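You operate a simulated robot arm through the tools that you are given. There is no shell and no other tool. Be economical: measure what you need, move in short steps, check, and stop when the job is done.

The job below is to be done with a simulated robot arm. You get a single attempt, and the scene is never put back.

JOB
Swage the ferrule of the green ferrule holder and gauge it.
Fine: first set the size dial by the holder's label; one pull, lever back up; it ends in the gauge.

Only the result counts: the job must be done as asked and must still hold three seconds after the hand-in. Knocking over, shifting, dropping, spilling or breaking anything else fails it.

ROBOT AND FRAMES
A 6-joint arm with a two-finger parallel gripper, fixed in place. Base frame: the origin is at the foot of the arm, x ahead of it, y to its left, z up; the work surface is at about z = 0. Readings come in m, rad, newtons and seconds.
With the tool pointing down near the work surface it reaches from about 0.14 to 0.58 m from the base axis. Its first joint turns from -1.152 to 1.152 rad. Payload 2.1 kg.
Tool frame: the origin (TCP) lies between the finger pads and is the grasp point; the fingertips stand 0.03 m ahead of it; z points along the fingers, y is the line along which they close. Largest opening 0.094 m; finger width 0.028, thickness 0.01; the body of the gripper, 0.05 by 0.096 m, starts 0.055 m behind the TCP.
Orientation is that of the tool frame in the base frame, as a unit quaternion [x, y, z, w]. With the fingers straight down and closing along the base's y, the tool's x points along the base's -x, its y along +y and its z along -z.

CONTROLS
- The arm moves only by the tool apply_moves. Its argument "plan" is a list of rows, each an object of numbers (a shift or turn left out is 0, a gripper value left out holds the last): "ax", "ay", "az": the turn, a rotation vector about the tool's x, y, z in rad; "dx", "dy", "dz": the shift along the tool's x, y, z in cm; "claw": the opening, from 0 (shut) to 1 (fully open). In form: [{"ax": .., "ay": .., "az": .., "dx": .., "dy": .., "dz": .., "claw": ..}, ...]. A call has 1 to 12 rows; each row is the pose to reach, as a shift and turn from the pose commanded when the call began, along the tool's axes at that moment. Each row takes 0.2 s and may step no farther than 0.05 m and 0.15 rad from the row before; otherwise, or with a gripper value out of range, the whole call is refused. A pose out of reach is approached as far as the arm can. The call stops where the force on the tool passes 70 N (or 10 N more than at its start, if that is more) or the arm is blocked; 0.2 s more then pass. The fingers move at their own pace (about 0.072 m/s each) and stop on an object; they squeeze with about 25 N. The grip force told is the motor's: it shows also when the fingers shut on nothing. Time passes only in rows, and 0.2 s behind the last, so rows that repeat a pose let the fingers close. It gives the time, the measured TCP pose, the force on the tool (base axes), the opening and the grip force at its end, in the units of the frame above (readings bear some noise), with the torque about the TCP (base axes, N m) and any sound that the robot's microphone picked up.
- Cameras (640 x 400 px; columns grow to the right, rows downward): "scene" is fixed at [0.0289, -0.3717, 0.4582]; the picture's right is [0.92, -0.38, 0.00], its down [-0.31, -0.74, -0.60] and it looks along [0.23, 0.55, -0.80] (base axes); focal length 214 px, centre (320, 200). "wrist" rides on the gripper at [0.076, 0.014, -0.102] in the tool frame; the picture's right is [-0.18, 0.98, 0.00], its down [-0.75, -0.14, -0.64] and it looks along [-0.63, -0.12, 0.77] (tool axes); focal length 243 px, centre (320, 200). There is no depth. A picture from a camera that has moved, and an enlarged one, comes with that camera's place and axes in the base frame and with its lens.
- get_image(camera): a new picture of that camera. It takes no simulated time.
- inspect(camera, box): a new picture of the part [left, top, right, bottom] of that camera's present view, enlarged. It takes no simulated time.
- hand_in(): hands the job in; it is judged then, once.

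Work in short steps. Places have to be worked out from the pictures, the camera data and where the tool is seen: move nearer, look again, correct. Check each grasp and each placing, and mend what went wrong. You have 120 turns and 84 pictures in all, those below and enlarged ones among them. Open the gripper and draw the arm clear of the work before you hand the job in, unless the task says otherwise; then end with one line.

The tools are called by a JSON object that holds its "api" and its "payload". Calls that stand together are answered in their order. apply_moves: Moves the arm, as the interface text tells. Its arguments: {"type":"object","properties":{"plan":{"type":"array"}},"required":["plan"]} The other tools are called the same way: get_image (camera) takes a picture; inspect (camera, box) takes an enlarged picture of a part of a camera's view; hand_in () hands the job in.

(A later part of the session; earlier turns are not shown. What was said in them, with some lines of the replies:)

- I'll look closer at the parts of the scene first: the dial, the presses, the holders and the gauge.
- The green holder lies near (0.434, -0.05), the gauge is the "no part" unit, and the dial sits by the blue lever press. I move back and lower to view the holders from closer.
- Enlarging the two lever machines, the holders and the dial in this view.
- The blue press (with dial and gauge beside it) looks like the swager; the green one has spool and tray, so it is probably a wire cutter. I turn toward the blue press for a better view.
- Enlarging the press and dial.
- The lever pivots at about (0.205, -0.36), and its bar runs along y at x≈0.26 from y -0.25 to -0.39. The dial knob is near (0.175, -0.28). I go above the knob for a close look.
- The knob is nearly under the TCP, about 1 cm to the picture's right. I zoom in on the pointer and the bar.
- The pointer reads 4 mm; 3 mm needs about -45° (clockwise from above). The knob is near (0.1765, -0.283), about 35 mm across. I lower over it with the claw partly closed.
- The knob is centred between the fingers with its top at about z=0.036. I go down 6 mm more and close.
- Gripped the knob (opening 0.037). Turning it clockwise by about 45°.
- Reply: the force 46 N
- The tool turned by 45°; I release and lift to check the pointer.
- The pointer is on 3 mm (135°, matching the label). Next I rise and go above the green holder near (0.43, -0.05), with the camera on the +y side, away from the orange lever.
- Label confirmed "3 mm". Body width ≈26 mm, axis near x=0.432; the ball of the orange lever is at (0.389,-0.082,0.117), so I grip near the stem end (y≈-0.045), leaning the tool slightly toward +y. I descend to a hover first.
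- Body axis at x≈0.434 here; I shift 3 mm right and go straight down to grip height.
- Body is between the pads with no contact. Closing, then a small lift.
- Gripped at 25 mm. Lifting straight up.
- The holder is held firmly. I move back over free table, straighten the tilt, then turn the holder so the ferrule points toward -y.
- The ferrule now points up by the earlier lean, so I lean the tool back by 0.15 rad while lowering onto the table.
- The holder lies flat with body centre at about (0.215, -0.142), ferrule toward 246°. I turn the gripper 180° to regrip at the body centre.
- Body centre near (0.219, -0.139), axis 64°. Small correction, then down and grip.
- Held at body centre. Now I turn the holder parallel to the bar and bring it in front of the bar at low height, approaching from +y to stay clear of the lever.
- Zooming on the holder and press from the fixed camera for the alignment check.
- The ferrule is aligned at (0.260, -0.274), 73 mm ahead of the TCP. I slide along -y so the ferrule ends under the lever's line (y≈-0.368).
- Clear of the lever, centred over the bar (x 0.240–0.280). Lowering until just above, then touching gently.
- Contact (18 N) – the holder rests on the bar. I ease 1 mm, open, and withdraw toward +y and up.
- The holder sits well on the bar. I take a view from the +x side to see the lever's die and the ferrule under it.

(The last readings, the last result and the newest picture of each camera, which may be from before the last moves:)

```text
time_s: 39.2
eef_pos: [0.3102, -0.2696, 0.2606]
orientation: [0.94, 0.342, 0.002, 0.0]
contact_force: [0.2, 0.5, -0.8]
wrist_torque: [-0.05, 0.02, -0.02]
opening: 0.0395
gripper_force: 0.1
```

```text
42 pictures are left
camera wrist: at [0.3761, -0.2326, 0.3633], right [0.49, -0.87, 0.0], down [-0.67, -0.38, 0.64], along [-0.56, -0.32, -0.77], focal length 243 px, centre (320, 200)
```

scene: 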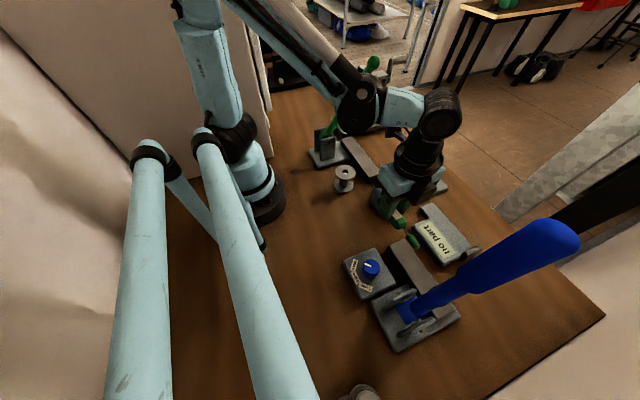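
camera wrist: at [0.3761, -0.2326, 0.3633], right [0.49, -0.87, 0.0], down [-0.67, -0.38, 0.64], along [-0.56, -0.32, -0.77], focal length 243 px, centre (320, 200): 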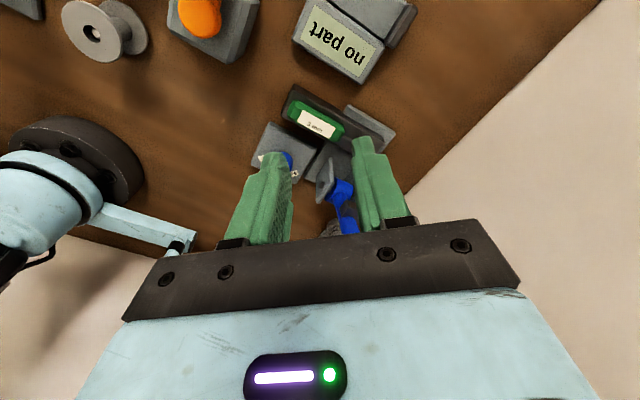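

{"api": "apply_moves", "payload": {"plan": [{"claw": 1, "dy": 1}, {"claw": 1, "dy": 1.5}, {"claw": 1, "dy": 1.5}]}}

{"api": "inspect", "payload": {"camera": "wrist", "box": [240, 70, 420, 240]}}

```text
time_s: 40.0
eef_pos: [0.3205, -0.2819, 0.2606]
orientation: [0.939, 0.344, 0.0, 0.0]
contact_force: [-0.3, -0.1, -0.3]
wrist_torque: [0.03, -0.01, 0.02]
opening: 0.0939
gripper_force: 0.1
```

```text
2.35 times, centred on (330, 155) of wrist
camera zoom: at [0.3854, -0.2439, 0.3634], right [0.49, -0.87, 0.0], down [-0.67, -0.38, 0.64], along [-0.56, -0.32, -0.77], focal length 571 px, centre (296, 306)
```

zoom: 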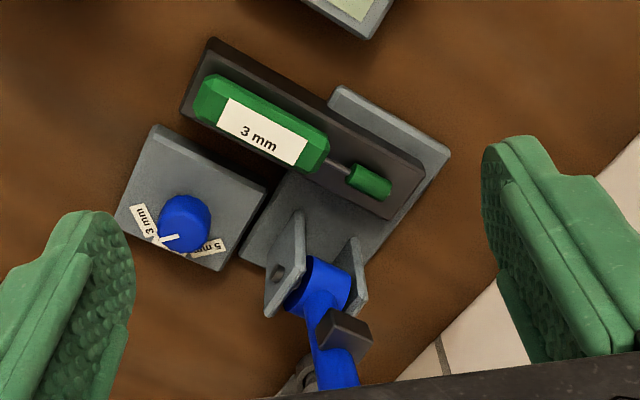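

The ferrule lies at (0.260, -0.368), right where the lever's dark die will come down. Now I rise and turn the gripper to straddle the lever handle along y.

{"api": "apply_moves", "payload": {"plan": [{"dz": -2, "az": -0.145}, {"dz": -4, "az": -0.29}, {"dz": -6, "az": -0.435}, {"dz": -8, "az": -0.58}, {"dz": -10, "az": -0.725}, {"dz": -11, "az": -0.87}, {"dz": -11, "az": -1.015}, {"dz": -11, "az": -1.16}, {"dz": -11, "az": -1.305}, {"dz": -11, "az": -1.45}]}}

```text
time_s: 42.2
eef_pos: [0.3184, -0.2809, 0.3706]
orientation: [0.473, 0.881, 0.0, 0.001]
contact_force: [0.8, -0.2, -0.3]
wrist_torque: [-0.02, 0.0, -0.01]
opening: 0.0941
gripper_force: 0.1
```

{"api": "apply_moves", "payload": {"plan": [{"dx": 0.2, "dy": -1.9, "az": -0.14}, {"dx": 0.5, "dy": -3.8, "az": -0.28}, {"dx": 0.7, "dy": -5.6, "az": -0.42}, {"dx": 0.9, "dy": -7.5, "az": -0.56}, {"dx": 1.1, "dy": -9.4, "az": -0.7}, {"dx": 1.4, "dy": -11.2, "az": -0.84}, {"dx": 1.6, "dy": -13.1, "az": -0.986}, {"dx": 1.6, "dy": -13.1, "az": -0.986}]}}

{"api": "get_image", "payload": {"camera": "wrist"}}

{"api": "get_image", "payload": {"camera": "scene"}}

```text
time_s: 44.0
eef_pos: [0.1995, -0.3392, 0.3705]
orientation: [0.001, 1.0, 0.0, 0.001]
contact_force: [-0.1, 0.3, 0.2]
wrist_torque: [-0.01, -0.02, 0.03]
opening: 0.0939
gripper_force: 0.1
```

```text
40 pictures are left
camera wrist: at [0.123, -0.3269, 0.4727], right [0.19, 0.98, 0.0], down [0.75, -0.14, 0.64], along [0.63, -0.12, -0.76], focal length 243 px, centre (320, 200)
```

wrist: 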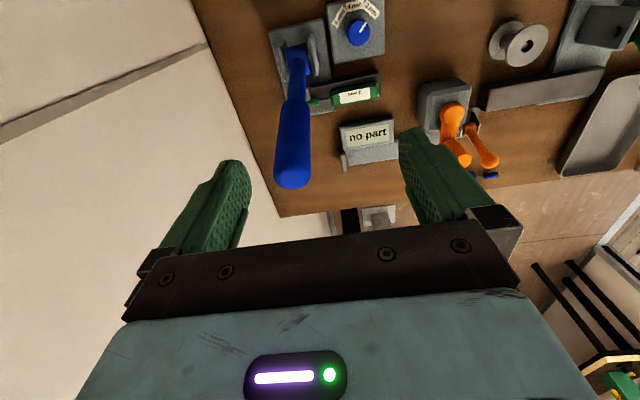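

```text
39 pictures are left
```

scene: 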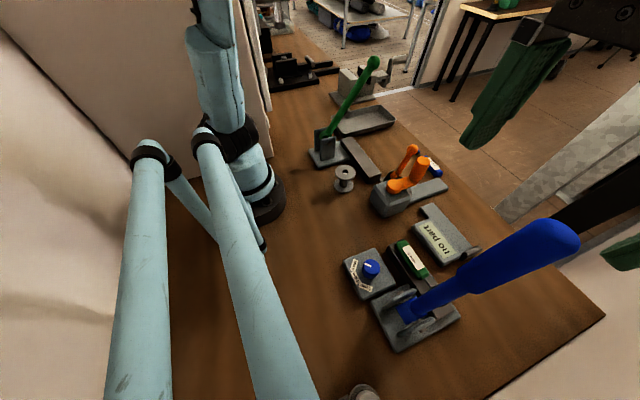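

The handle tip is at (0.231, -0.372, 0.300), radius ≈16 mm. I centre the open gripper over it, descend and grip about 3 cm below the tip.

{"api": "apply_moves", "payload": {"plan": [{"dx": -1.4, "dy": -1.7}, {"dx": -2.7, "dy": -3.3}, {"dx": -2.7, "dy": -3.3, "dz": 4}, {"dx": -2.7, "dy": -3.3, "dz": 8}, {"dx": -2.7, "dy": -3.3, "dz": 10}, {"dx": -2.7, "dy": -3.3, "dz": 10}]}}

{"api": "get_image", "payload": {"camera": "wrist"}}

{"api": "get_image", "payload": {"camera": "scene"}}

```text
time_s: 45.4
eef_pos: [0.2276, -0.3731, 0.2705]
orientation: [0.002, 1.0, 0.0, 0.002]
contact_force: [0.0, 0.3, 0.8]
wrist_torque: [0.0, 0.0, 0.02]
opening: 0.0939
gripper_force: 0.1
```

```text
38 pictures are left
camera wrist: at [0.1505, -0.3596, 0.3727], right [0.19, 0.98, 0.0], down [0.75, -0.14, 0.64], along [0.63, -0.12, -0.76], focal length 243 px, centre (320, 200)
```

wrist: 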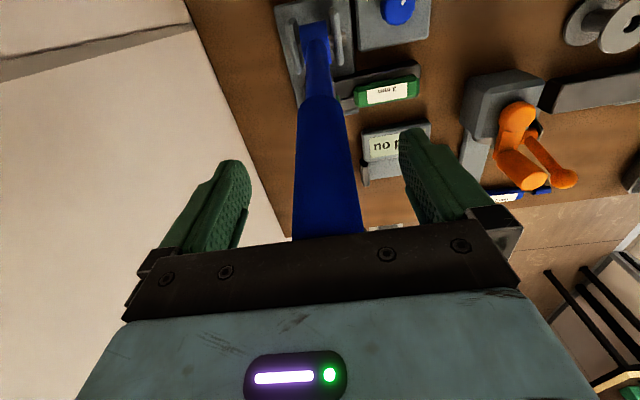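

```text
37 pictures are left
```

scene: 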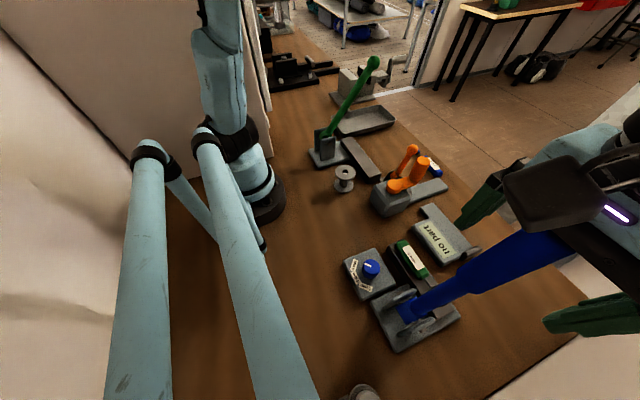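

The handle is between the fingers, ~4 mm to the right; I recentre and close.

{"api": "apply_moves", "payload": {"plan": [{"dy": 0.35}, {"dy": 0.35, "claw": 0.1}, {"dy": 0.35, "claw": 0.1}, {"dy": 0.35, "claw": 0.1}, {"dy": 0.35, "claw": 0.1}]}}

```text
time_s: 46.6
eef_pos: [0.228, -0.3701, 0.2703]
orientation: [0.003, 1.0, -0.001, 0.001]
contact_force: [1.7, -12.0, -0.1]
wrist_torque: [0.35, -0.02, 0.04]
opening: 0.0316
gripper_force: 44.8
```

Gripped (32 mm). I start the pull along the arc about the pivot (≈(0.192, z 0.075), radius 0.198), first to about 38°.

{"api": "apply_moves", "payload": {"plan": [{"dx": -2.25, "dy": -0.2, "dz": 0.55}, {"dx": -4.47, "dy": -0.2, "dz": 1.4}, {"dx": -6.58, "dy": -0.2, "dz": 2.5}, {"dx": -8.54, "dy": -0.2, "dz": 3.83}]}}

{"api": "get_image", "payload": {"camera": "wrist"}}

```text
time_s: 47.6
eef_pos: [0.3133, -0.3701, 0.2317]
orientation: [0.0, 1.0, 0.002, 0.003]
contact_force: [-2.9, 15.7, 3.4]
wrist_torque: [-0.19, 0.78, 0.27]
opening: 0.0355
gripper_force: 40.6
```

```text
36 pictures are left
camera wrist: at [0.2368, -0.3573, 0.3344], right [0.18, 0.98, 0.0], down [0.75, -0.14, 0.65], along [0.63, -0.12, -0.76], focal length 243 px, centre (320, 200)
```

wrist: 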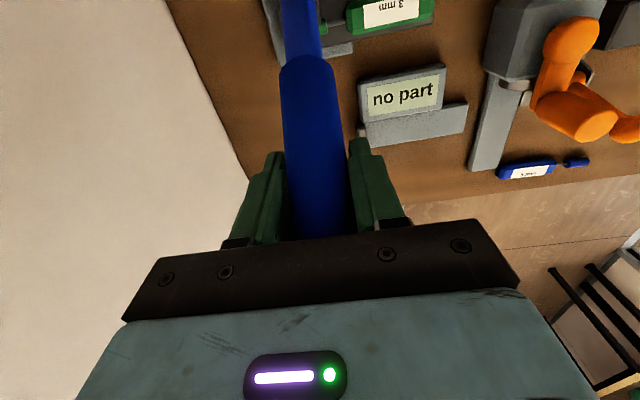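

The lever follows with low force. Continuing the arc to about 65°.

{"api": "apply_moves", "payload": {"plan": [{"dx": -1.79, "dy": 0.1, "dz": 1.56}, {"dx": -3.37, "dy": 0.1, "dz": 3.33}, {"dx": -4.73, "dy": 0.1, "dz": 5.28}, {"dx": -5.85, "dy": 0.1, "dz": 7.37}]}}

{"api": "inspect", "payload": {"camera": "scene", "box": [330, 160, 610, 370]}}

```text
time_s: 48.6
eef_pos: [0.372, -0.3698, 0.158]
orientation: [0.001, 1.0, 0.0, 0.001]
contact_force: [4.4, 18.0, 10.3]
wrist_torque: [-0.16, 1.3, 0.12]
opening: 0.0361
gripper_force: 44.7
```

```text
1.90 times, centred on (470, 265) of scene
camera zoom: at [0.0289, -0.3716, 0.4582], right [0.92, -0.38, 0.0], down [-0.31, -0.74, -0.6], along [0.23, 0.55, -0.8], focal length 408 px, centre (34, 76)
```

zoom: 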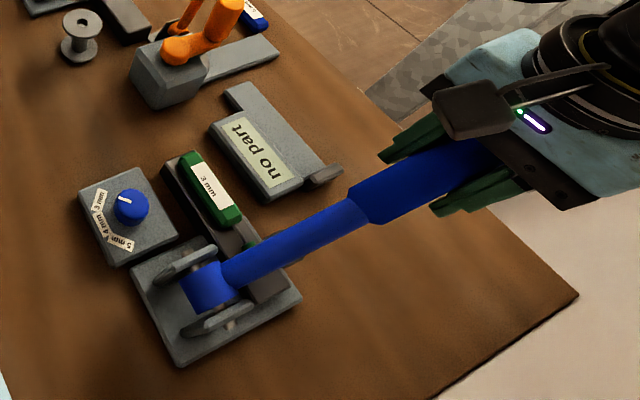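

Approaching the die; smaller steps, watching force and sound.

{"api": "apply_moves", "payload": {"plan": [{"dx": -0.6, "dz": 1.46}, {"dx": -1.09, "dz": 2.97}, {"dx": -1.3, "dz": 3.75}]}}

```text
time_s: 49.4
eef_pos: [0.386, -0.3696, 0.1213]
orientation: [0.002, 1.0, 0.0, 0.001]
contact_force: [10.8, 18.3, 10.7]
wrist_torque: [-0.21, 1.41, 0.07]
opening: 0.0361
gripper_force: 44.6
```

{"api": "apply_moves", "payload": {"plan": [{"dx": -0.3, "dz": 0.8}, {"dx": -0.45, "dz": 1.55}]}}

{"api": "inspect", "payload": {"camera": "scene", "box": [330, 160, 610, 370]}}

```text
time_s: 50.0
eef_pos: [0.3903, -0.3694, 0.105]
orientation: [0.001, 1.0, 0.0, 0.002]
contact_force: [7.4, 20.0, 8.5]
wrist_torque: [-0.3, 1.43, 0.07]
opening: 0.036
gripper_force: 45.1
```

```text
1.90 times, centred on (470, 265) of scene
camera zoom: at [0.0289, -0.3716, 0.4582], right [0.92, -0.38, 0.0], down [-0.31, -0.74, -0.6], along [0.23, 0.55, -0.8], focal length 408 px, centre (34, 76)
```

zoom: 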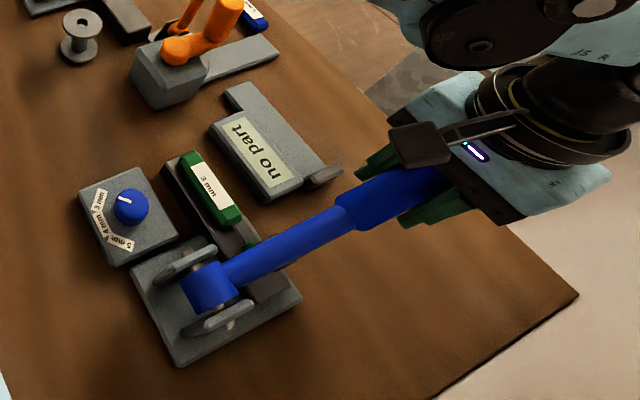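

Still no die resistance; continuing down gradually.

{"api": "apply_moves", "payload": {"plan": [{"dx": -0.1, "dz": 0.8}, {"dx": -0.15, "dz": 1.6}]}}

{"api": "inspect", "payload": {"camera": "wrist", "box": [200, 0, 440, 240]}}

```text
time_s: 50.6
eef_pos: [0.3918, -0.3704, 0.0889]
orientation: [0.0, 1.0, 0.0, 0.002]
contact_force: [15.5, 16.1, 8.9]
wrist_torque: [-0.19, 1.37, 0.01]
opening: 0.0362
gripper_force: 44.9
```

```text
1.67 times, centred on (320, 120) of wrist
camera zoom: at [0.3149, -0.3568, 0.1918], right [0.19, 0.98, 0.0], down [0.75, -0.14, 0.65], along [0.64, -0.12, -0.76], focal length 404 px, centre (320, 333)
```

zoom: 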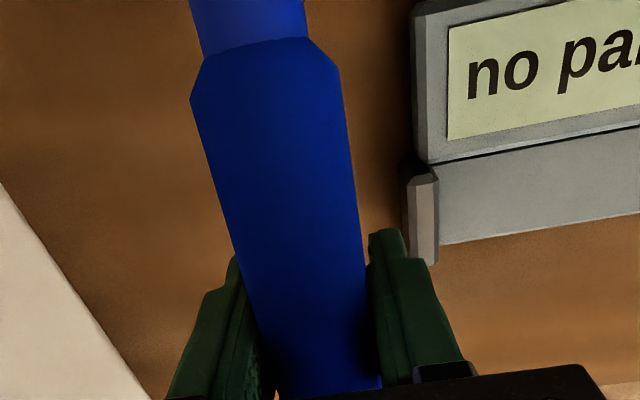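

{"api": "apply_moves", "payload": {"plan": [{"dz": 0.6}, {"dx": 0.05, "dz": 1.2}]}}

```text
time_s: 51.2
eef_pos: [0.3908, -0.3692, 0.0769]
orientation: [0.002, 1.0, -0.001, 0.004]
contact_force: [24.5, 7.7, 7.4]
wrist_torque: [-0.1, 1.33, 0.0]
opening: 0.0361
gripper_force: 44.8
```

{"api": "apply_moves", "payload": {"plan": [{"dx": -0.1, "dz": 0.5}, {"dx": -0.1, "dz": 1.0}]}}

{"api": "inspect", "payload": {"camera": "scene", "box": [350, 200, 530, 350]}}

```text
time_s: 51.8
eef_pos: [0.3919, -0.3703, 0.0676]
orientation: [0.0, 1.0, 0.0, 0.002]
contact_force: [16.8, 10.0, 6.5]
wrist_torque: [-0.15, 1.43, 0.09]
opening: 0.0361
gripper_force: 44.6
```

```text
2.67 times, centred on (440, 275) of scene
camera zoom: at [0.0289, -0.3716, 0.4582], right [0.92, -0.38, 0.0], down [-0.31, -0.74, -0.6], along [0.23, 0.55, -0.8], focal length 572 px, centre (0, 0)
```

zoom: 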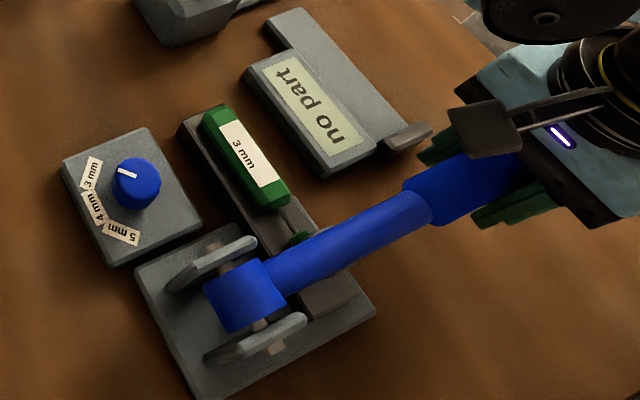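

Contact should be imminent; continuing in small steps.

{"api": "apply_moves", "payload": {"plan": [{"dx": 0, "dz": 0.5}, {"dx": 0.05, "dz": 1.0}]}}

```text
time_s: 52.4
eef_pos: [0.3913, -0.371, 0.0577]
orientation: [0.002, 1.0, 0.0, 0.001]
contact_force: [12.9, 12.6, 5.8]
wrist_torque: [-0.23, 1.49, 0.07]
opening: 0.0364
gripper_force: 45.1
```

{"api": "apply_moves", "payload": {"plan": [{"dx": 0.05, "dz": 0.5}, {"dx": 0.1, "dz": 0.9}]}}

{"api": "inspect", "payload": {"camera": "scene", "box": [350, 200, 530, 350]}}

{"api": "get_image", "payload": {"camera": "wrist"}}

```text
time_s: 53.0
eef_pos: [0.3907, -0.3688, 0.0505]
orientation: [0.001, 1.0, 0.001, 0.003]
contact_force: [11.0, 13.4, 32.7]
wrist_torque: [-0.11, 0.23, 0.08]
opening: 0.0365
gripper_force: 45.3
```

```text
2.67 times, centred on (440, 275) of scene
camera zoom: at [0.0287, -0.3716, 0.4583], right [0.92, -0.38, 0.0], down [-0.31, -0.74, -0.6], along [0.23, 0.55, -0.8], focal length 572 px, centre (0, 0)
```

zoom: 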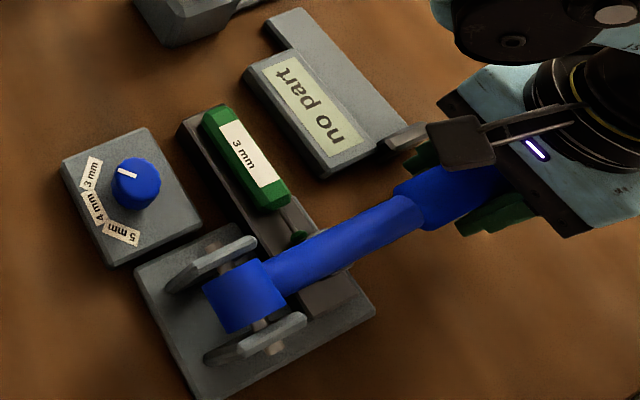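

```text
30 pictures are left
camera wrist: at [0.3133, -0.3569, 0.1525], right [0.19, 0.98, 0.0], down [0.75, -0.14, 0.65], along [0.63, -0.12, -0.76], focal length 243 px, centre (320, 200)
```

wrist: 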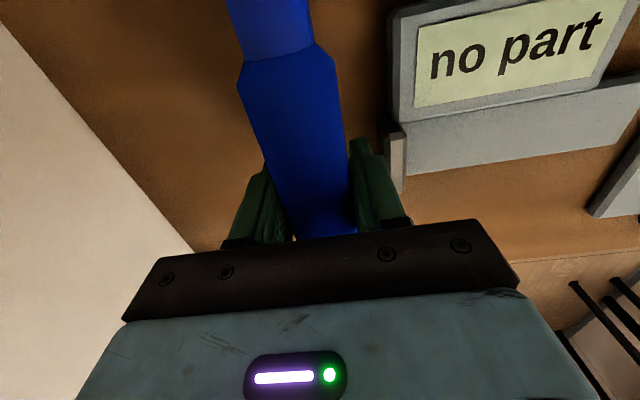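

Resistance begins (33 N up). Pressing on in small steps.

{"api": "apply_moves", "payload": {"plan": [{"dz": 0.3}, {"dz": 0.6}]}}

```text
time_s: 53.6
eef_pos: [0.3898, -0.3687, 0.0442]
orientation: [0.002, 1.0, 0.001, 0.0]
contact_force: [-5.0, 21.0, 34.5]
wrist_torque: [-0.35, -0.04, 0.2]
opening: 0.0362
gripper_force: 44.7
```

{"api": "apply_moves", "payload": {"plan": [{"dz": 0.3}, {"dz": 0.6}]}}

{"api": "inspect", "payload": {"camera": "scene", "box": [380, 200, 530, 330]}}

```text
time_s: 54.2
eef_pos: [0.3903, -0.3705, 0.0383]
orientation: [0.002, 1.0, -0.001, 0.001]
contact_force: [-1.4, 18.2, 32.0]
wrist_torque: [-0.45, 0.42, 0.08]
opening: 0.036
gripper_force: 45.2
```

```text
3.08 times, centred on (455, 265) of scene
camera zoom: at [0.0288, -0.3716, 0.4583], right [0.92, -0.38, 0.0], down [-0.31, -0.74, -0.6], along [0.23, 0.55, -0.8], focal length 660 px, centre (-95, 0)
```

zoom: 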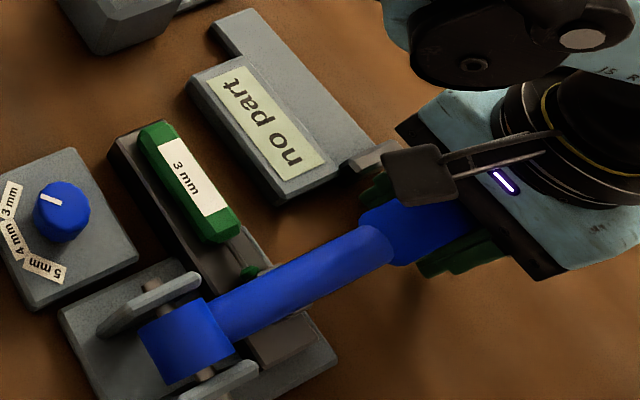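

{"api": "get_image", "payload": {"camera": "wrist"}}

```text
28 pictures are left
camera wrist: at [0.3134, -0.3568, 0.1398], right [0.19, 0.98, 0.0], down [0.75, -0.14, 0.64], along [0.63, -0.12, -0.76], focal length 243 px, centre (320, 200)
```

wrist: 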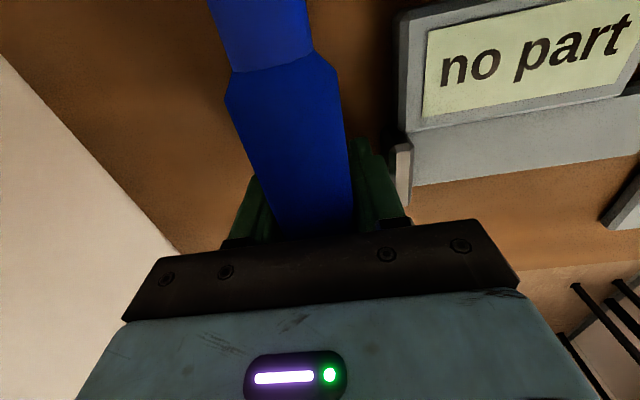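

The handle slid in the grip by ~1 cm at ~33 N, so the lever is against the ferrule but I may not have pressed fully. I release without lifting the lever, and will press on top with closed fingers.

{"api": "apply_moves", "payload": {"plan": [{"claw": 0.58}, {"claw": 0.58}, {"claw": 0.58}, {"dz": -3}, {"dz": -6}, {"dz": -8.2}, {"dz": -8.2}]}}

{"api": "get_image", "payload": {"camera": "wrist"}}

{"api": "inspect", "payload": {"camera": "scene", "box": [350, 200, 530, 350]}}

```text
time_s: 55.8
eef_pos: [0.3893, -0.3694, 0.1184]
orientation: [0.002, 1.0, -0.001, 0.003]
contact_force: [0.4, 0.8, 0.3]
wrist_torque: [0.02, 0.01, -0.05]
opening: 0.0544
gripper_force: 0.0
```

```text
27 pictures are left
camera wrist: at [0.3129, -0.3566, 0.2216], right [0.19, 0.98, 0.0], down [0.75, -0.14, 0.64], along [0.63, -0.12, -0.76], focal length 243 px, centre (320, 200)
```

wrist: 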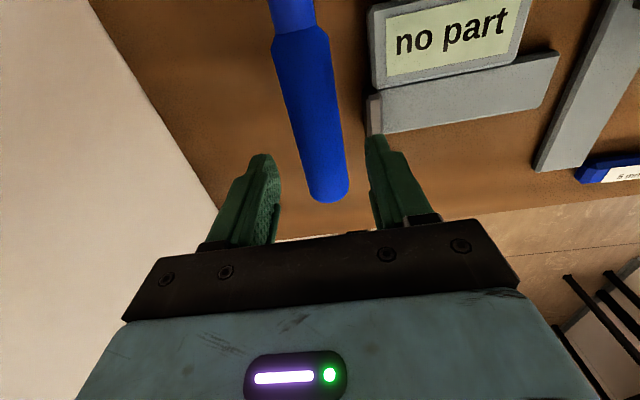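

```text
2.67 times, centred on (440, 275) of scene
camera zoom: at [0.0289, -0.3717, 0.4582], right [0.92, -0.38, 0.0], down [-0.31, -0.74, -0.6], along [0.23, 0.55, -0.8], focal length 572 px, centre (0, 0)
```

zoom: 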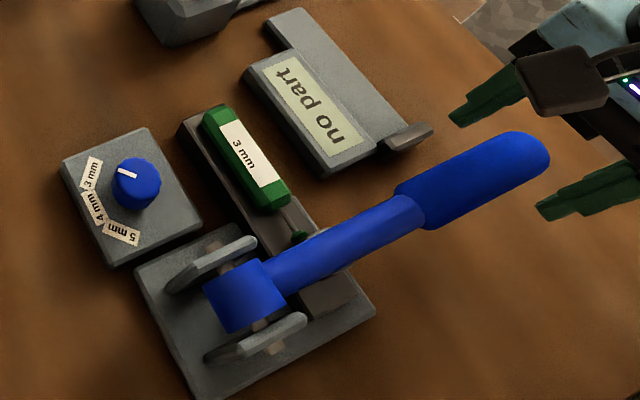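

The lever stayed down. I close the fingers and press down on the handle top near its end, letting the force limit stop me.

{"api": "apply_moves", "payload": {"plan": [{"dx": 0.7, "claw": 0}, {"dx": 0.7, "claw": 0}, {"dx": 0.7, "claw": 0}, {"dx": 0.7, "claw": 0}, {"dx": 0.7, "dz": 1}, {"dx": 0.7, "dz": 2}]}}

```text
time_s: 57.1
eef_pos: [0.3822, -0.3697, 0.1124]
orientation: [0.002, 1.0, -0.001, 0.003]
contact_force: [2.6, -0.4, 31.9]
wrist_torque: [0.0, 0.36, -0.13]
opening: 0.0
gripper_force: 25.2
stopped in row 6: the force on the tool passed its limit at 94 N (the readings are from after the stop); the commanded pose is now the measured one
```

The handle top is at z≈0.082 and it is stiff: peak 94 N. I press a touch more, slowly, to be sure it has bottomed.

{"api": "apply_moves", "payload": {"plan": [{"dz": 0.1}, {"dz": 0.2}, {"dz": 0.25}]}}

{"api": "inspect", "payload": {"camera": "scene", "box": [380, 220, 500, 330]}}

```text
time_s: 57.9
eef_pos: [0.3834, -0.37, 0.1123]
orientation: [0.0, 1.0, -0.001, 0.001]
contact_force: [1.4, -0.3, 27.6]
wrist_torque: [0.0, 0.39, -0.12]
opening: 0.0003
gripper_force: 25.0
stopped in row 3: the force on the tool passed its limit at 72 N (the readings are from after the stop); the commanded pose is now the measured one
```

```text
3.64 times, centred on (440, 275) of scene
camera zoom: at [0.0288, -0.3716, 0.4583], right [0.92, -0.38, 0.0], down [-0.31, -0.74, -0.6], along [0.23, 0.55, -0.8], focal length 780 px, centre (-116, -73)
```

zoom: 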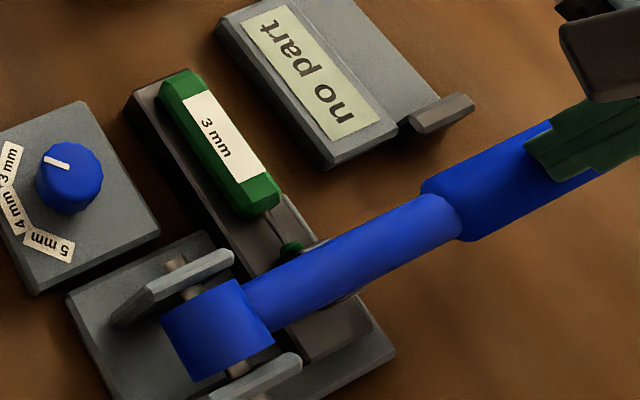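

It is bottomed rigidly (handle axis z≈0.065). Now I open, straddle the handle again and grip it to bring the lever back up.

{"api": "apply_moves", "payload": {"plan": [{"dz": -2}, {"dz": -2, "claw": 0.62}, {"dz": -2, "claw": 0.62}, {"dz": -2, "claw": 0.62}, {"dz": 1, "claw": 0.62}, {"dz": 3.5}, {"dz": 4.9}, {"dz": 4.9, "claw": 0.1}, {"dz": 4.9, "claw": 0.1}, {"dz": 4.9, "claw": 0.1}]}}

```text
time_s: 60.1
eef_pos: [0.3828, -0.3694, 0.0622]
orientation: [0.0, 1.0, 0.0, 0.001]
contact_force: [-4.1, 5.6, -2.5]
wrist_torque: [-0.08, -0.4, 0.11]
opening: 0.036
gripper_force: 45.5
```

Gripped. Raising the lever along the arc.

{"api": "apply_moves", "payload": {"plan": [{"dx": 0, "dz": -1.3}, {"dx": 0, "dz": -2.65}, {"dx": 0.31, "dz": -4.93}, {"dx": 0.88, "dz": -7.16}, {"dx": 1.7, "dz": -9.3}, {"dx": 2.79, "dz": -11.32}]}}

{"api": "inspect", "payload": {"camera": "scene", "box": [340, 180, 580, 350]}}

```text
time_s: 61.5
eef_pos: [0.3556, -0.3698, 0.1753]
orientation: [0.002, 1.0, -0.001, 0.002]
contact_force: [2.0, 2.1, -9.1]
wrist_torque: [0.0, -1.17, -0.02]
opening: 0.0359
gripper_force: 44.9
```

```text
2.35 times, centred on (460, 265) of scene
camera zoom: at [0.0289, -0.3717, 0.4582], right [0.92, -0.38, 0.0], down [-0.31, -0.74, -0.6], along [0.23, 0.55, -0.8], focal length 505 px, centre (-9, 47)
```

zoom: 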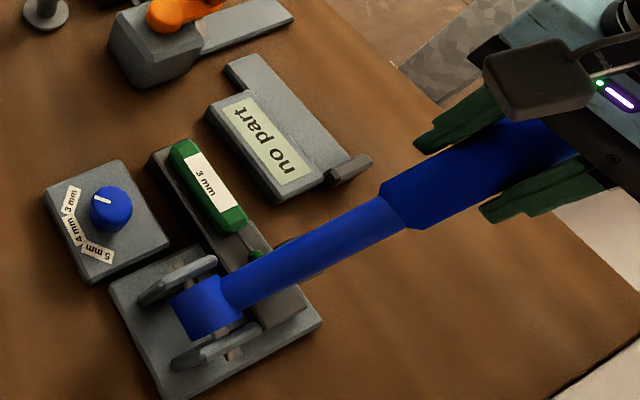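

{"api": "apply_moves", "payload": {"plan": [{"dx": 1.32, "dz": -1.88}, {"dx": 2.85, "dz": -3.59}, {"dx": 4.58, "dz": -5.1}, {"dx": 6.47, "dz": -6.39}, {"dx": 8.51, "dz": -7.46}, {"dx": 10.65, "dz": -8.26}, {"dx": 12.3, "dz": -8.7}]}}

{"api": "get_image", "payload": {"camera": "scene"}}

```text
time_s: 63.1
eef_pos: [0.2324, -0.3692, 0.261]
orientation: [0.001, 1.0, 0.001, 0.003]
contact_force: [12.8, 4.1, 9.8]
wrist_torque: [0.05, -1.62, 0.04]
opening: 0.0317
gripper_force: 44.7
```

```text
23 pictures are left
```

scene: 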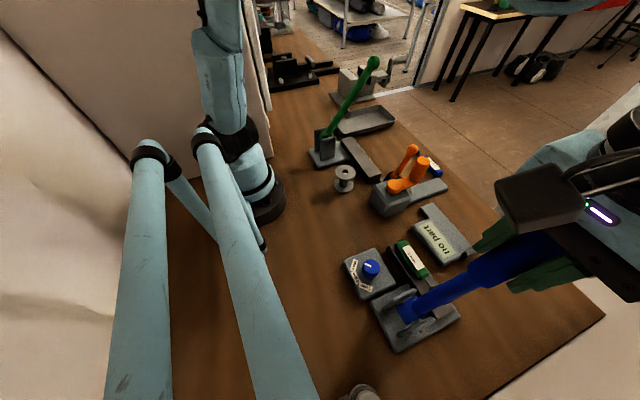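

Nearly upright; a bit further to its former rest angle.

{"api": "apply_moves", "payload": {"plan": [{"dx": 0.35, "dz": -0.05}, {"dx": 0.7, "dz": -0.1}]}}

```text
time_s: 63.7
eef_pos: [0.2255, -0.3697, 0.2628]
orientation: [0.001, 1.0, 0.001, 0.003]
contact_force: [13.3, -0.9, 23.5]
wrist_torque: [-0.03, -1.3, 0.0]
opening: 0.0318
gripper_force: 44.9
```

Releasing and rising clear of the handle, then checking where it rests.

{"api": "apply_moves", "payload": {"plan": [{"claw": 0.8}, {"claw": 0.9}, {"claw": 1}, {"dz": -4}, {"dz": -8}, {"dz": -11}, {"dz": -11, "dy": 4, "dx": 2}]}}

{"api": "get_image", "payload": {"camera": "scene"}}

{"api": "get_image", "payload": {"camera": "wrist"}}

```text
time_s: 65.3
eef_pos: [0.2044, -0.3304, 0.3726]
orientation: [0.002, 1.0, 0.0, 0.002]
contact_force: [-0.2, 0.1, -0.4]
wrist_torque: [-0.01, 0.04, 0.02]
opening: 0.0936
gripper_force: 0.0
```

```text
22 pictures are left
```

scene: 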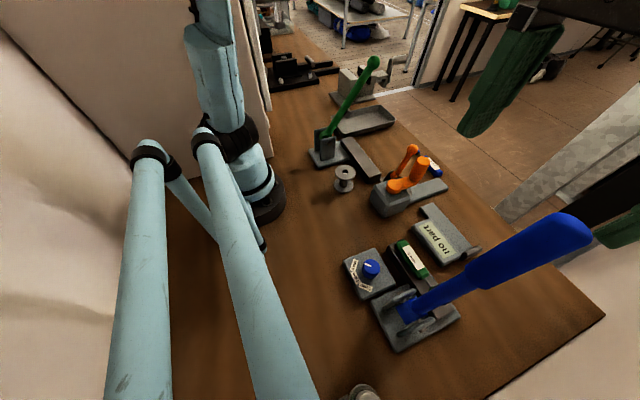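

```text
21 pictures are left
camera wrist: at [0.1281, -0.3169, 0.4759], right [0.19, 0.98, 0.0], down [0.75, -0.14, 0.64], along [0.63, -0.12, -0.77], focal length 243 px, centre (320, 200)
```

wrist: 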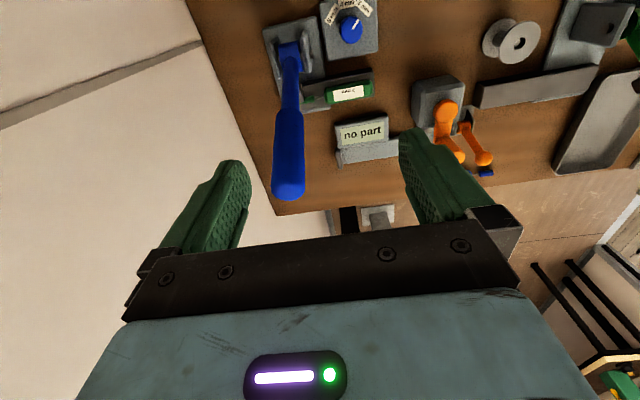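

The lever rests at about 16°, versus 10° originally. I regrip and push it fully back to its stop.

{"api": "apply_moves", "payload": {"plan": [{"dx": -2.1, "dy": -2}, {"dx": -4.2, "dy": -4}, {"dx": -4.2, "dy": -4, "dz": 4}, {"dx": -4.2, "dy": -4, "dz": 8}, {"dx": -4.2, "dy": -4, "dz": 10.8}, {"dx": -4.2, "dy": -4, "dz": 10.8, "claw": 0.1}, {"dx": -4.2, "dy": -4, "dz": 10.8, "claw": 0.1}, {"dx": -4.2, "dy": -4, "dz": 10.8, "claw": 0.1}, {"dx": -4.2, "dy": -4, "dz": 10.8, "claw": 0.1}]}}

{"api": "apply_moves", "payload": {"plan": [{"dx": 0.9, "dz": -0.2}, {"dx": 1.8, "dz": -0.4}, {"dx": 2.5, "dz": -0.5}, {"dx": 3.0, "dz": -0.55}]}}

```text
time_s: 67.3
eef_pos: [0.248, -0.3706, 0.2644]
orientation: [0.0, 1.0, 0.001, 0.0]
contact_force: [-1.0, 4.2, -9.6]
wrist_torque: [-0.09, 0.04, 0.04]
opening: 0.0337
gripper_force: 45.6
```

```text
time_s: 68.3
eef_pos: [0.2262, -0.3697, 0.2684]
orientation: [-0.004, 1.0, -0.004, 0.012]
contact_force: [11.9, -10.2, 1.1]
wrist_torque: [1.41, 1.28, -0.21]
opening: 0.0321
gripper_force: 45.5
stopped in row 4: the force on the tool passed its limit at 75 N (the readings are from after the stop); the commanded pose is now the measured one
```

It hit the upper stop (75 N at x≈0.226, the original place). Releasing and rising straight up.

{"api": "apply_moves", "payload": {"plan": [{"claw": 0.8}, {"claw": 1}, {"claw": 1}, {"dz": -4}, {"dz": -8}, {"dz": -11}, {"dz": -11, "dx": 2, "dy": 4}]}}

{"api": "get_image", "payload": {"camera": "scene"}}

```text
time_s: 69.9
eef_pos: [0.2042, -0.3294, 0.3786]
orientation: [-0.004, 1.0, -0.004, 0.011]
contact_force: [1.2, 0.4, -0.4]
wrist_torque: [-0.04, 0.01, 0.04]
opening: 0.0941
gripper_force: 0.0
```

```text
20 pictures are left
```

scene: 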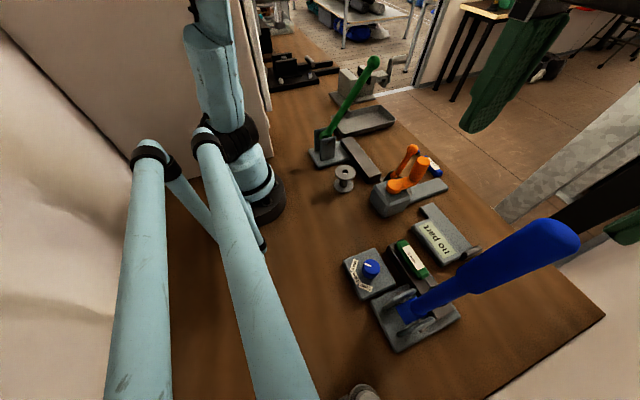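

The lever is back at its original rest. Now I go round to a view from +y over gauge and holder, with the gripper turned for regripping.

{"api": "apply_moves", "payload": {"plan": [{"dy": 2, "az": 0.145, "ay": 0.01}, {"dy": 4, "dx": -1, "az": 0.29, "ay": 0.015}, {"dy": 6, "dx": -2, "az": 0.435, "ay": 0.015}, {"dy": 8, "dx": -3.5, "az": 0.58, "ay": 0.015}, {"dy": 10, "dx": -5, "az": 0.725, "ay": 0.015, "dz": 1}, {"dy": 12, "dx": -6.5, "az": 0.87, "ay": 0.015, "dz": 3}, {"dy": 14, "dx": -8, "az": 1.015, "ay": 0.015, "dz": 5}, {"dy": 16, "dx": -9.5, "az": 1.16, "ay": 0.015, "dz": 7}, {"dy": 16, "dx": -10.6, "az": 1.305, "ay": 0.015, "dz": 9}, {"dy": 16, "dx": -10.6, "az": 1.45, "ay": 0.015, "dz": 11}, {"dy": 16, "dx": -10.6, "az": 1.578, "ay": 0.015, "dz": 13}]}}

{"api": "get_image", "payload": {"camera": "wrist"}}

```text
time_s: 72.3
eef_pos: [0.3112, -0.17, 0.2516]
orientation: [0.708, 0.706, 0.005, 0.004]
contact_force: [0.2, 0.5, 0.1]
wrist_torque: [0.02, 0.04, -0.01]
opening: 0.0939
gripper_force: 0.1
```

```text
19 pictures are left
camera wrist: at [0.3243, -0.0954, 0.3531], right [0.98, -0.19, 0.01], down [-0.15, -0.75, 0.64], along [-0.11, -0.63, -0.77], focal length 243 px, centre (320, 200)
```

wrist: 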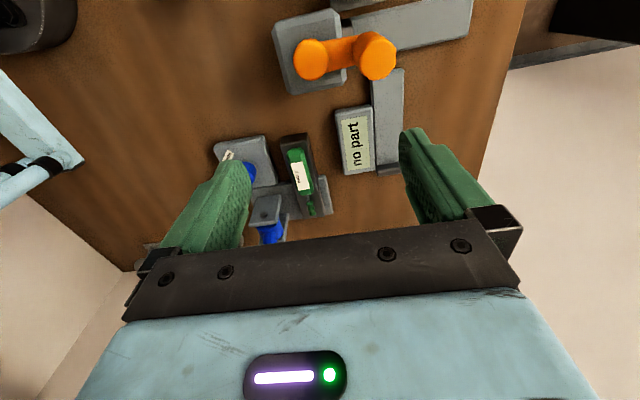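

{"api": "inspect", "payload": {"camera": "wrist", "box": [260, 60, 420, 220]}}

{"api": "inspect", "payload": {"camera": "scene", "box": [390, 195, 490, 275]}}

```text
2.50 times, centred on (340, 140) of wrist
camera zoom: at [0.3243, -0.0954, 0.3531], right [0.98, -0.19, 0.01], down [-0.15, -0.75, 0.64], along [-0.11, -0.63, -0.77], focal length 606 px, centre (270, 350)
```

zoom: 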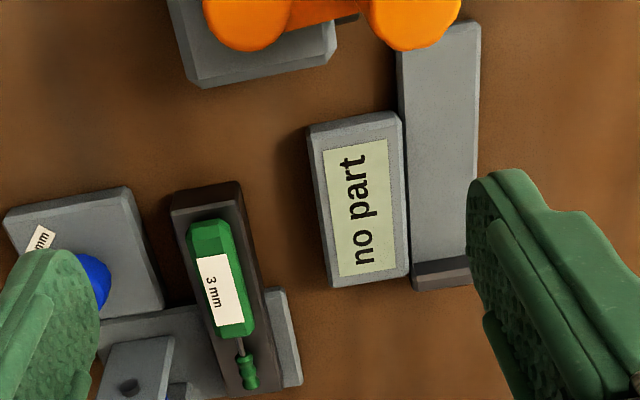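

```text
5.00 times, centred on (440, 235) of scene
camera zoom: at [0.0289, -0.3717, 0.4582], right [0.92, -0.38, 0.0], down [-0.31, -0.74, -0.6], along [0.23, 0.55, -0.8], focal length 1072 px, centre (-280, 25)
```

zoom: 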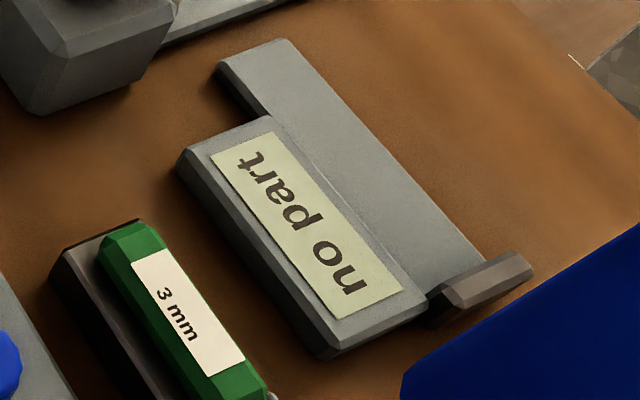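

The ferrule shows a crimp. The gauge ledge spans x≈0.377–0.420 from y≈-0.186 to the stop at y≈-0.315, top z≈0.015. I approach the holder again as before.

{"api": "apply_moves", "payload": {"plan": [{"dx": -1, "dy": -1.6, "dz": 4, "ax": 0.012, "claw": 0.45}, {"dx": -2, "dy": -3.2, "dz": 8, "ax": 0.012}, {"dx": -3, "dy": -4.8, "dz": 12, "ax": 0.012}, {"dx": -3, "dy": -4.8, "dz": 14.2, "ax": 0.012}, {"dx": -6, "dy": -4.8, "dz": 14.2, "ax": 0.012}, {"dx": -9, "dy": -4.8, "dz": 14.2, "ax": 0.012}, {"dx": -12.5, "dy": -4.8, "dz": 14.2, "ax": 0.012}, {"dx": -12.5, "dy": -4.8, "dz": 14.2, "ax": 0.012}]}}

{"api": "get_image", "payload": {"camera": "wrist"}}

```text
time_s: 74.1
eef_pos: [0.2644, -0.2953, 0.1078]
orientation: [0.708, 0.707, 0.0, -0.001]
contact_force: [0.0, 0.0, -1.0]
wrist_torque: [0.0, 0.04, -0.03]
opening: 0.0423
gripper_force: 0.2
```

```text
16 pictures are left
camera wrist: at [0.2778, -0.2199, 0.2104], right [0.98, -0.18, 0.0], down [-0.14, -0.75, 0.64], along [-0.12, -0.63, -0.77], focal length 243 px, centre (320, 200)
```

wrist: 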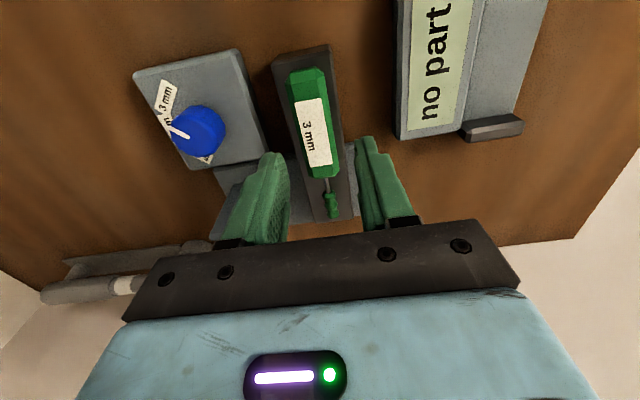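

Body centre reads (0.262, -0.292). Down, grip, and lift.

{"api": "apply_moves", "payload": {"plan": [{"dy": -0.2, "dz": 2}, {"dy": -0.2, "dz": 4}, {"dy": -0.2, "dz": 4.4}, {"dy": -0.2, "dz": 4.4, "claw": 0.1}, {"dy": -0.2, "dz": 4.4, "claw": 0.1}, {"dy": -0.2, "dz": 4.4, "claw": 0.1}]}}

{"api": "apply_moves", "payload": {"plan": [{"dz": -1.5}, {"dz": -3.5}, {"dz": -5, "dx": 1}, {"dz": -6, "dx": 5}, {"dz": -7, "dx": 9}]}}

```text
time_s: 75.5
eef_pos: [0.2628, -0.2944, 0.0627]
orientation: [0.707, 0.707, 0.001, -0.001]
contact_force: [0.1, -0.8, -1.0]
wrist_torque: [0.0, -0.01, -0.01]
opening: 0.0252
gripper_force: 24.6
```

```text
time_s: 76.7
eef_pos: [0.2631, -0.2038, 0.1325]
orientation: [0.708, 0.706, 0.001, 0.0]
contact_force: [-0.2, 0.3, -1.9]
wrist_torque: [-0.04, 0.01, 0.03]
opening: 0.0252
gripper_force: 25.1
```

Held. Carrying it over to above the gauge ledge (x 0.400), kept high past the orange crank.

{"api": "apply_moves", "payload": {"plan": [{"dx": -1.5, "dz": -3.2}, {"dx": -1.5, "dy": 4, "dz": -3.2}, {"dx": -1.5, "dy": 8, "dz": -3.2}, {"dx": -1.5, "dy": 11.5, "dz": -3.2}, {"dx": -1.5, "dy": 13.7, "dz": -3.2}, {"dx": -1.5, "dy": 13.7, "dz": 0}, {"dx": -1.5, "dy": 13.7, "dz": 3}, {"dx": -1.5, "dy": 13.7, "dz": 4}]}}

{"api": "get_image", "payload": {"camera": "wrist"}}

{"api": "inspect", "payload": {"camera": "scene", "box": [370, 130, 510, 270]}}

```text
time_s: 78.5
eef_pos: [0.3997, -0.2194, 0.0929]
orientation: [0.707, 0.707, 0.0, 0.0]
contact_force: [1.2, -0.1, -0.2]
wrist_torque: [0.0, -0.01, -0.03]
opening: 0.0249
gripper_force: 24.6
```

```text
15 pictures are left
camera wrist: at [0.4134, -0.1444, 0.1954], right [0.98, -0.18, 0.0], down [-0.14, -0.75, 0.64], along [-0.12, -0.63, -0.77], focal length 243 px, centre (320, 200)
```

wrist: 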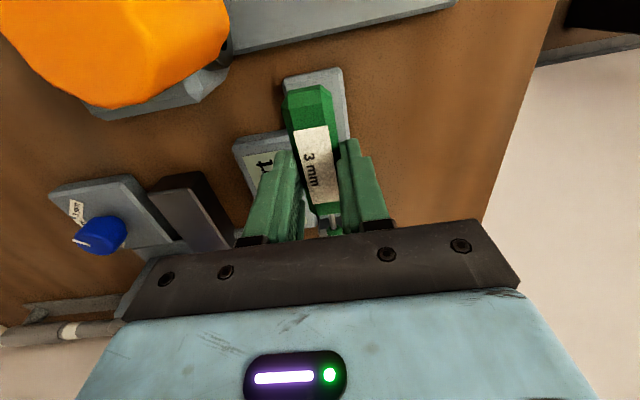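

```text
2.86 times, centred on (440, 200) of scene
camera zoom: at [0.0289, -0.3717, 0.4582], right [0.92, -0.38, 0.0], down [-0.31, -0.74, -0.6], along [0.23, 0.55, -0.8], focal length 613 px, centre (-23, 200)
```

zoom: 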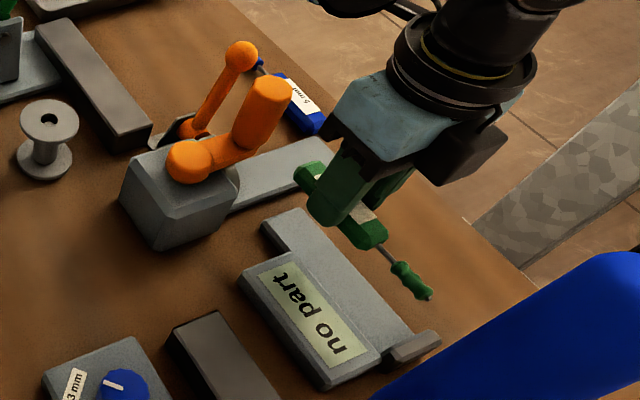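

Aligned above the ledge with the nub just short of the stop. I shift 2.5 mm away from the display block and lower.

{"api": "apply_moves", "payload": {"plan": [{"dy": 0.25, "dz": 1.5}, {"dy": 0.25, "dz": 3}, {"dy": 0.25, "dz": 3.6}, {"dy": 0.25, "dz": 3.9}, {"dy": 0.25, "dz": 4.0}]}}

{"api": "inspect", "payload": {"camera": "scene", "box": [370, 130, 510, 270]}}

```text
time_s: 79.7
eef_pos: [0.402, -0.2196, 0.0519]
orientation: [0.707, 0.707, 0.0, -0.001]
contact_force: [-1.1, 0.3, 0.1]
wrist_torque: [-0.01, 0.0, -0.01]
opening: 0.025
gripper_force: 24.6
```

```text
2.86 times, centred on (440, 200) of scene
camera zoom: at [0.0289, -0.3717, 0.4582], right [0.92, -0.38, 0.0], down [-0.31, -0.74, -0.6], along [0.23, 0.55, -0.8], focal length 613 px, centre (-23, 200)
```

zoom: 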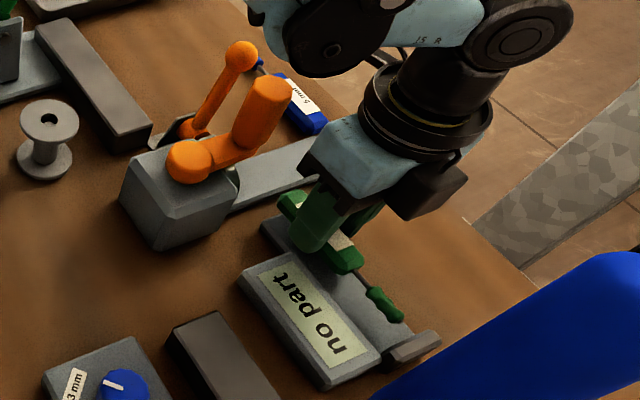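

Not touching yet; lowering a bit more.

{"api": "apply_moves", "payload": {"plan": [{"dz": 0.15}, {"dz": 0.3}, {"dz": 0.45}]}}

```text
time_s: 80.5
eef_pos: [0.4019, -0.2193, 0.0487]
orientation: [0.707, 0.708, 0.0, 0.0]
contact_force: [0.1, 1.3, 0.2]
wrist_torque: [0.01, -0.02, -0.02]
opening: 0.0251
gripper_force: 25.3
```

{"api": "apply_moves", "payload": {"plan": [{"dz": 0.15}, {"dz": 0.3}, {"dz": 0.4}]}}

```text
time_s: 81.3
eef_pos: [0.4018, -0.2196, 0.0444]
orientation: [0.707, 0.707, 0.001, -0.001]
contact_force: [-1.9, 1.9, 10.1]
wrist_torque: [-0.32, 0.04, -0.04]
opening: 0.025
gripper_force: 24.8
```

Touching the ledge. I ease slightly and slide toward the stop until contact.

{"api": "apply_moves", "payload": {"plan": [{"dz": -0.1}, {"dz": -0.1, "dx": -0.25}, {"dz": -0.1, "dx": -0.5}]}}

{"api": "inspect", "payload": {"camera": "scene", "box": [400, 170, 500, 270]}}

```text
time_s: 82.1
eef_pos: [0.4009, -0.2247, 0.0462]
orientation: [0.707, 0.707, 0.0, 0.0]
contact_force: [0.3, 0.0, -1.0]
wrist_torque: [-0.01, 0.03, -0.02]
opening: 0.0252
gripper_force: 25.1
```

```text
4.00 times, centred on (450, 220) of scene
camera zoom: at [0.0289, -0.3717, 0.4582], right [0.92, -0.38, 0.0], down [-0.31, -0.74, -0.6], along [0.23, 0.55, -0.8], focal length 858 px, centre (-200, 120)
```

zoom: 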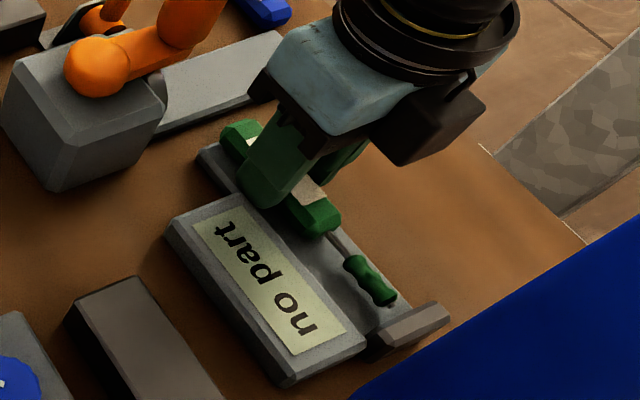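

{"api": "apply_moves", "payload": {"plan": [{"dx": -0.2}, {"dx": -0.4}, {"dx": -0.5}]}}

```text
time_s: 82.9
eef_pos: [0.4021, -0.2295, 0.0455]
orientation: [0.707, 0.707, 0.0, 0.0]
contact_force: [0.8, 0.1, 0.0]
wrist_torque: [0.0, -0.01, 0.01]
opening: 0.0248
gripper_force: 25.6
```

{"api": "apply_moves", "payload": {"plan": [{"dx": -0.2}, {"dx": -0.4}]}}

{"api": "inspect", "payload": {"camera": "scene", "box": [410, 190, 480, 260]}}

```text
time_s: 83.5
eef_pos: [0.4022, -0.2321, 0.0461]
orientation: [0.706, 0.708, 0.0, 0.0]
contact_force: [-0.4, 1.2, -0.6]
wrist_torque: [-0.03, 0.0, -0.04]
opening: 0.0252
gripper_force: 25.0
```

```text
5.71 times, centred on (445, 225) of scene
camera zoom: at [0.0289, -0.3717, 0.4582], right [0.92, -0.38, 0.0], down [-0.31, -0.74, -0.6], along [0.23, 0.55, -0.8], focal length 1226 px, centre (-394, 57)
```

zoom: 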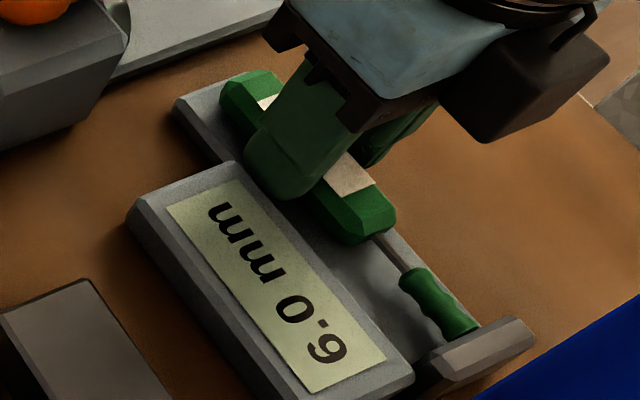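

The gauge now reads a value ("6.0 mm") with the nub at the stop. I lower the last millimetre, open a little, and rise straight up.

{"api": "apply_moves", "payload": {"plan": [{"dz": 0.1}, {"dz": 0.1, "claw": 0.37}, {"dz": 0.1, "claw": 0.37}, {"dz": 0.1, "claw": 0.37}, {"dz": -2}, {"dz": -5}, {"dz": -9}, {"dz": -13}, {"dz": -17}]}}

{"api": "inspect", "payload": {"camera": "scene", "box": [400, 180, 490, 270]}}

{"api": "get_image", "payload": {"camera": "wrist"}}

```text
time_s: 85.5
eef_pos: [0.402, -0.2327, 0.2156]
orientation: [0.707, 0.707, 0.001, -0.001]
contact_force: [0.6, -0.5, -0.4]
wrist_torque: [0.0, -0.02, 0.0]
opening: 0.0346
gripper_force: 0.1
```

```text
4.44 times, centred on (445, 225) of scene
camera zoom: at [0.0289, -0.3717, 0.4582], right [0.92, -0.38, 0.0], down [-0.31, -0.74, -0.6], along [0.23, 0.55, -0.8], focal length 953 px, centre (-236, 89)
```

zoom: 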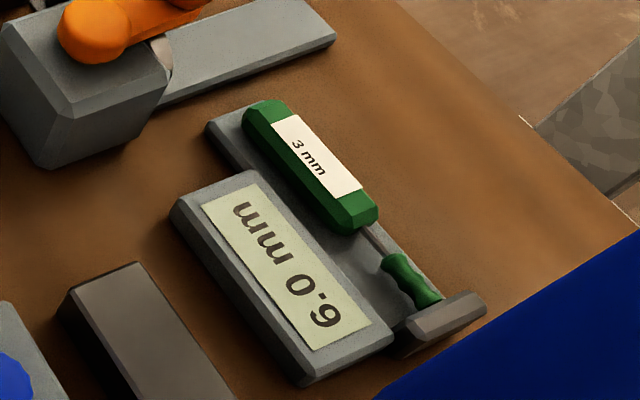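

```text
9 pictures are left
camera wrist: at [0.4156, -0.1584, 0.3191], right [0.98, -0.18, 0.0], down [-0.14, -0.75, 0.64], along [-0.12, -0.63, -0.77], focal length 243 px, centre (320, 200)
```

wrist: 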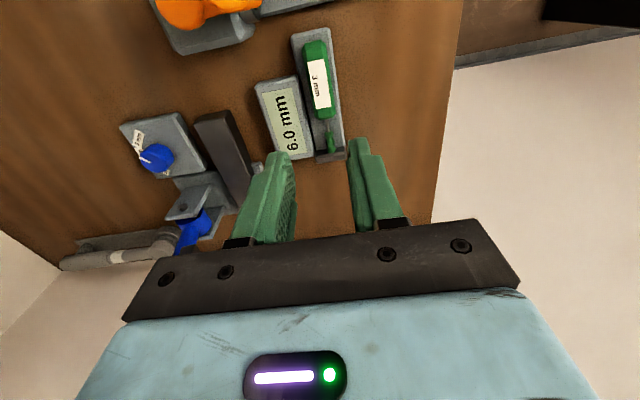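

The holder rests in the gauge and it reads 6.0 mm. I open the gripper, draw the arm clear, and check the whole scene.

{"api": "apply_moves", "payload": {"plan": [{"dz": -4, "claw": 1}, {"dz": -8, "claw": 1}, {"dz": -12, "dx": 2}, {"dz": -13, "dx": 5, "dy": -2}, {"dz": -13, "dx": 8, "dy": -4}]}}

{"api": "get_image", "payload": {"camera": "scene"}}

```text
time_s: 86.7
eef_pos: [0.36, -0.1528, 0.3446]
orientation: [0.707, 0.707, 0.0, 0.0]
contact_force: [0.3, -0.9, -0.3]
wrist_torque: [0.02, -0.01, 0.0]
opening: 0.0942
gripper_force: 0.0
```

```text
8 pictures are left
```

scene: 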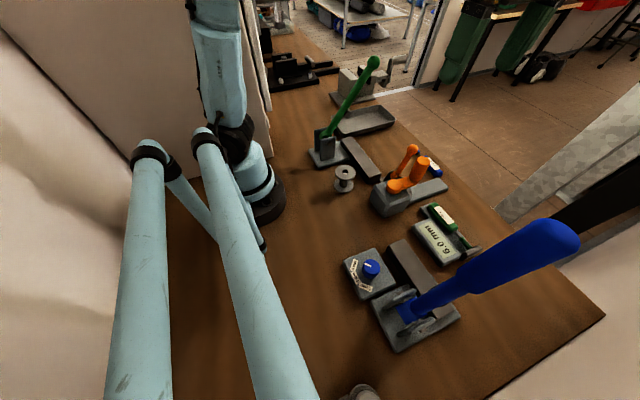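

The dial is on 3 mm, the lever is up, the holder is in the gauge, and nothing else has moved. Handing in.

{"api": "hand_in", "payload": {}}

```text
The job is handed in.
```

I set the dial to 3 mm, swaged the green holder's ferrule with the blue lever, put the lever back up to its stop, and left the holder in the gauge, which reads 6.0 mm. My grip slipped at the bottom of the pull, so I finished the press from above without raising the lever. I had no target to check the 6.0 mm against.
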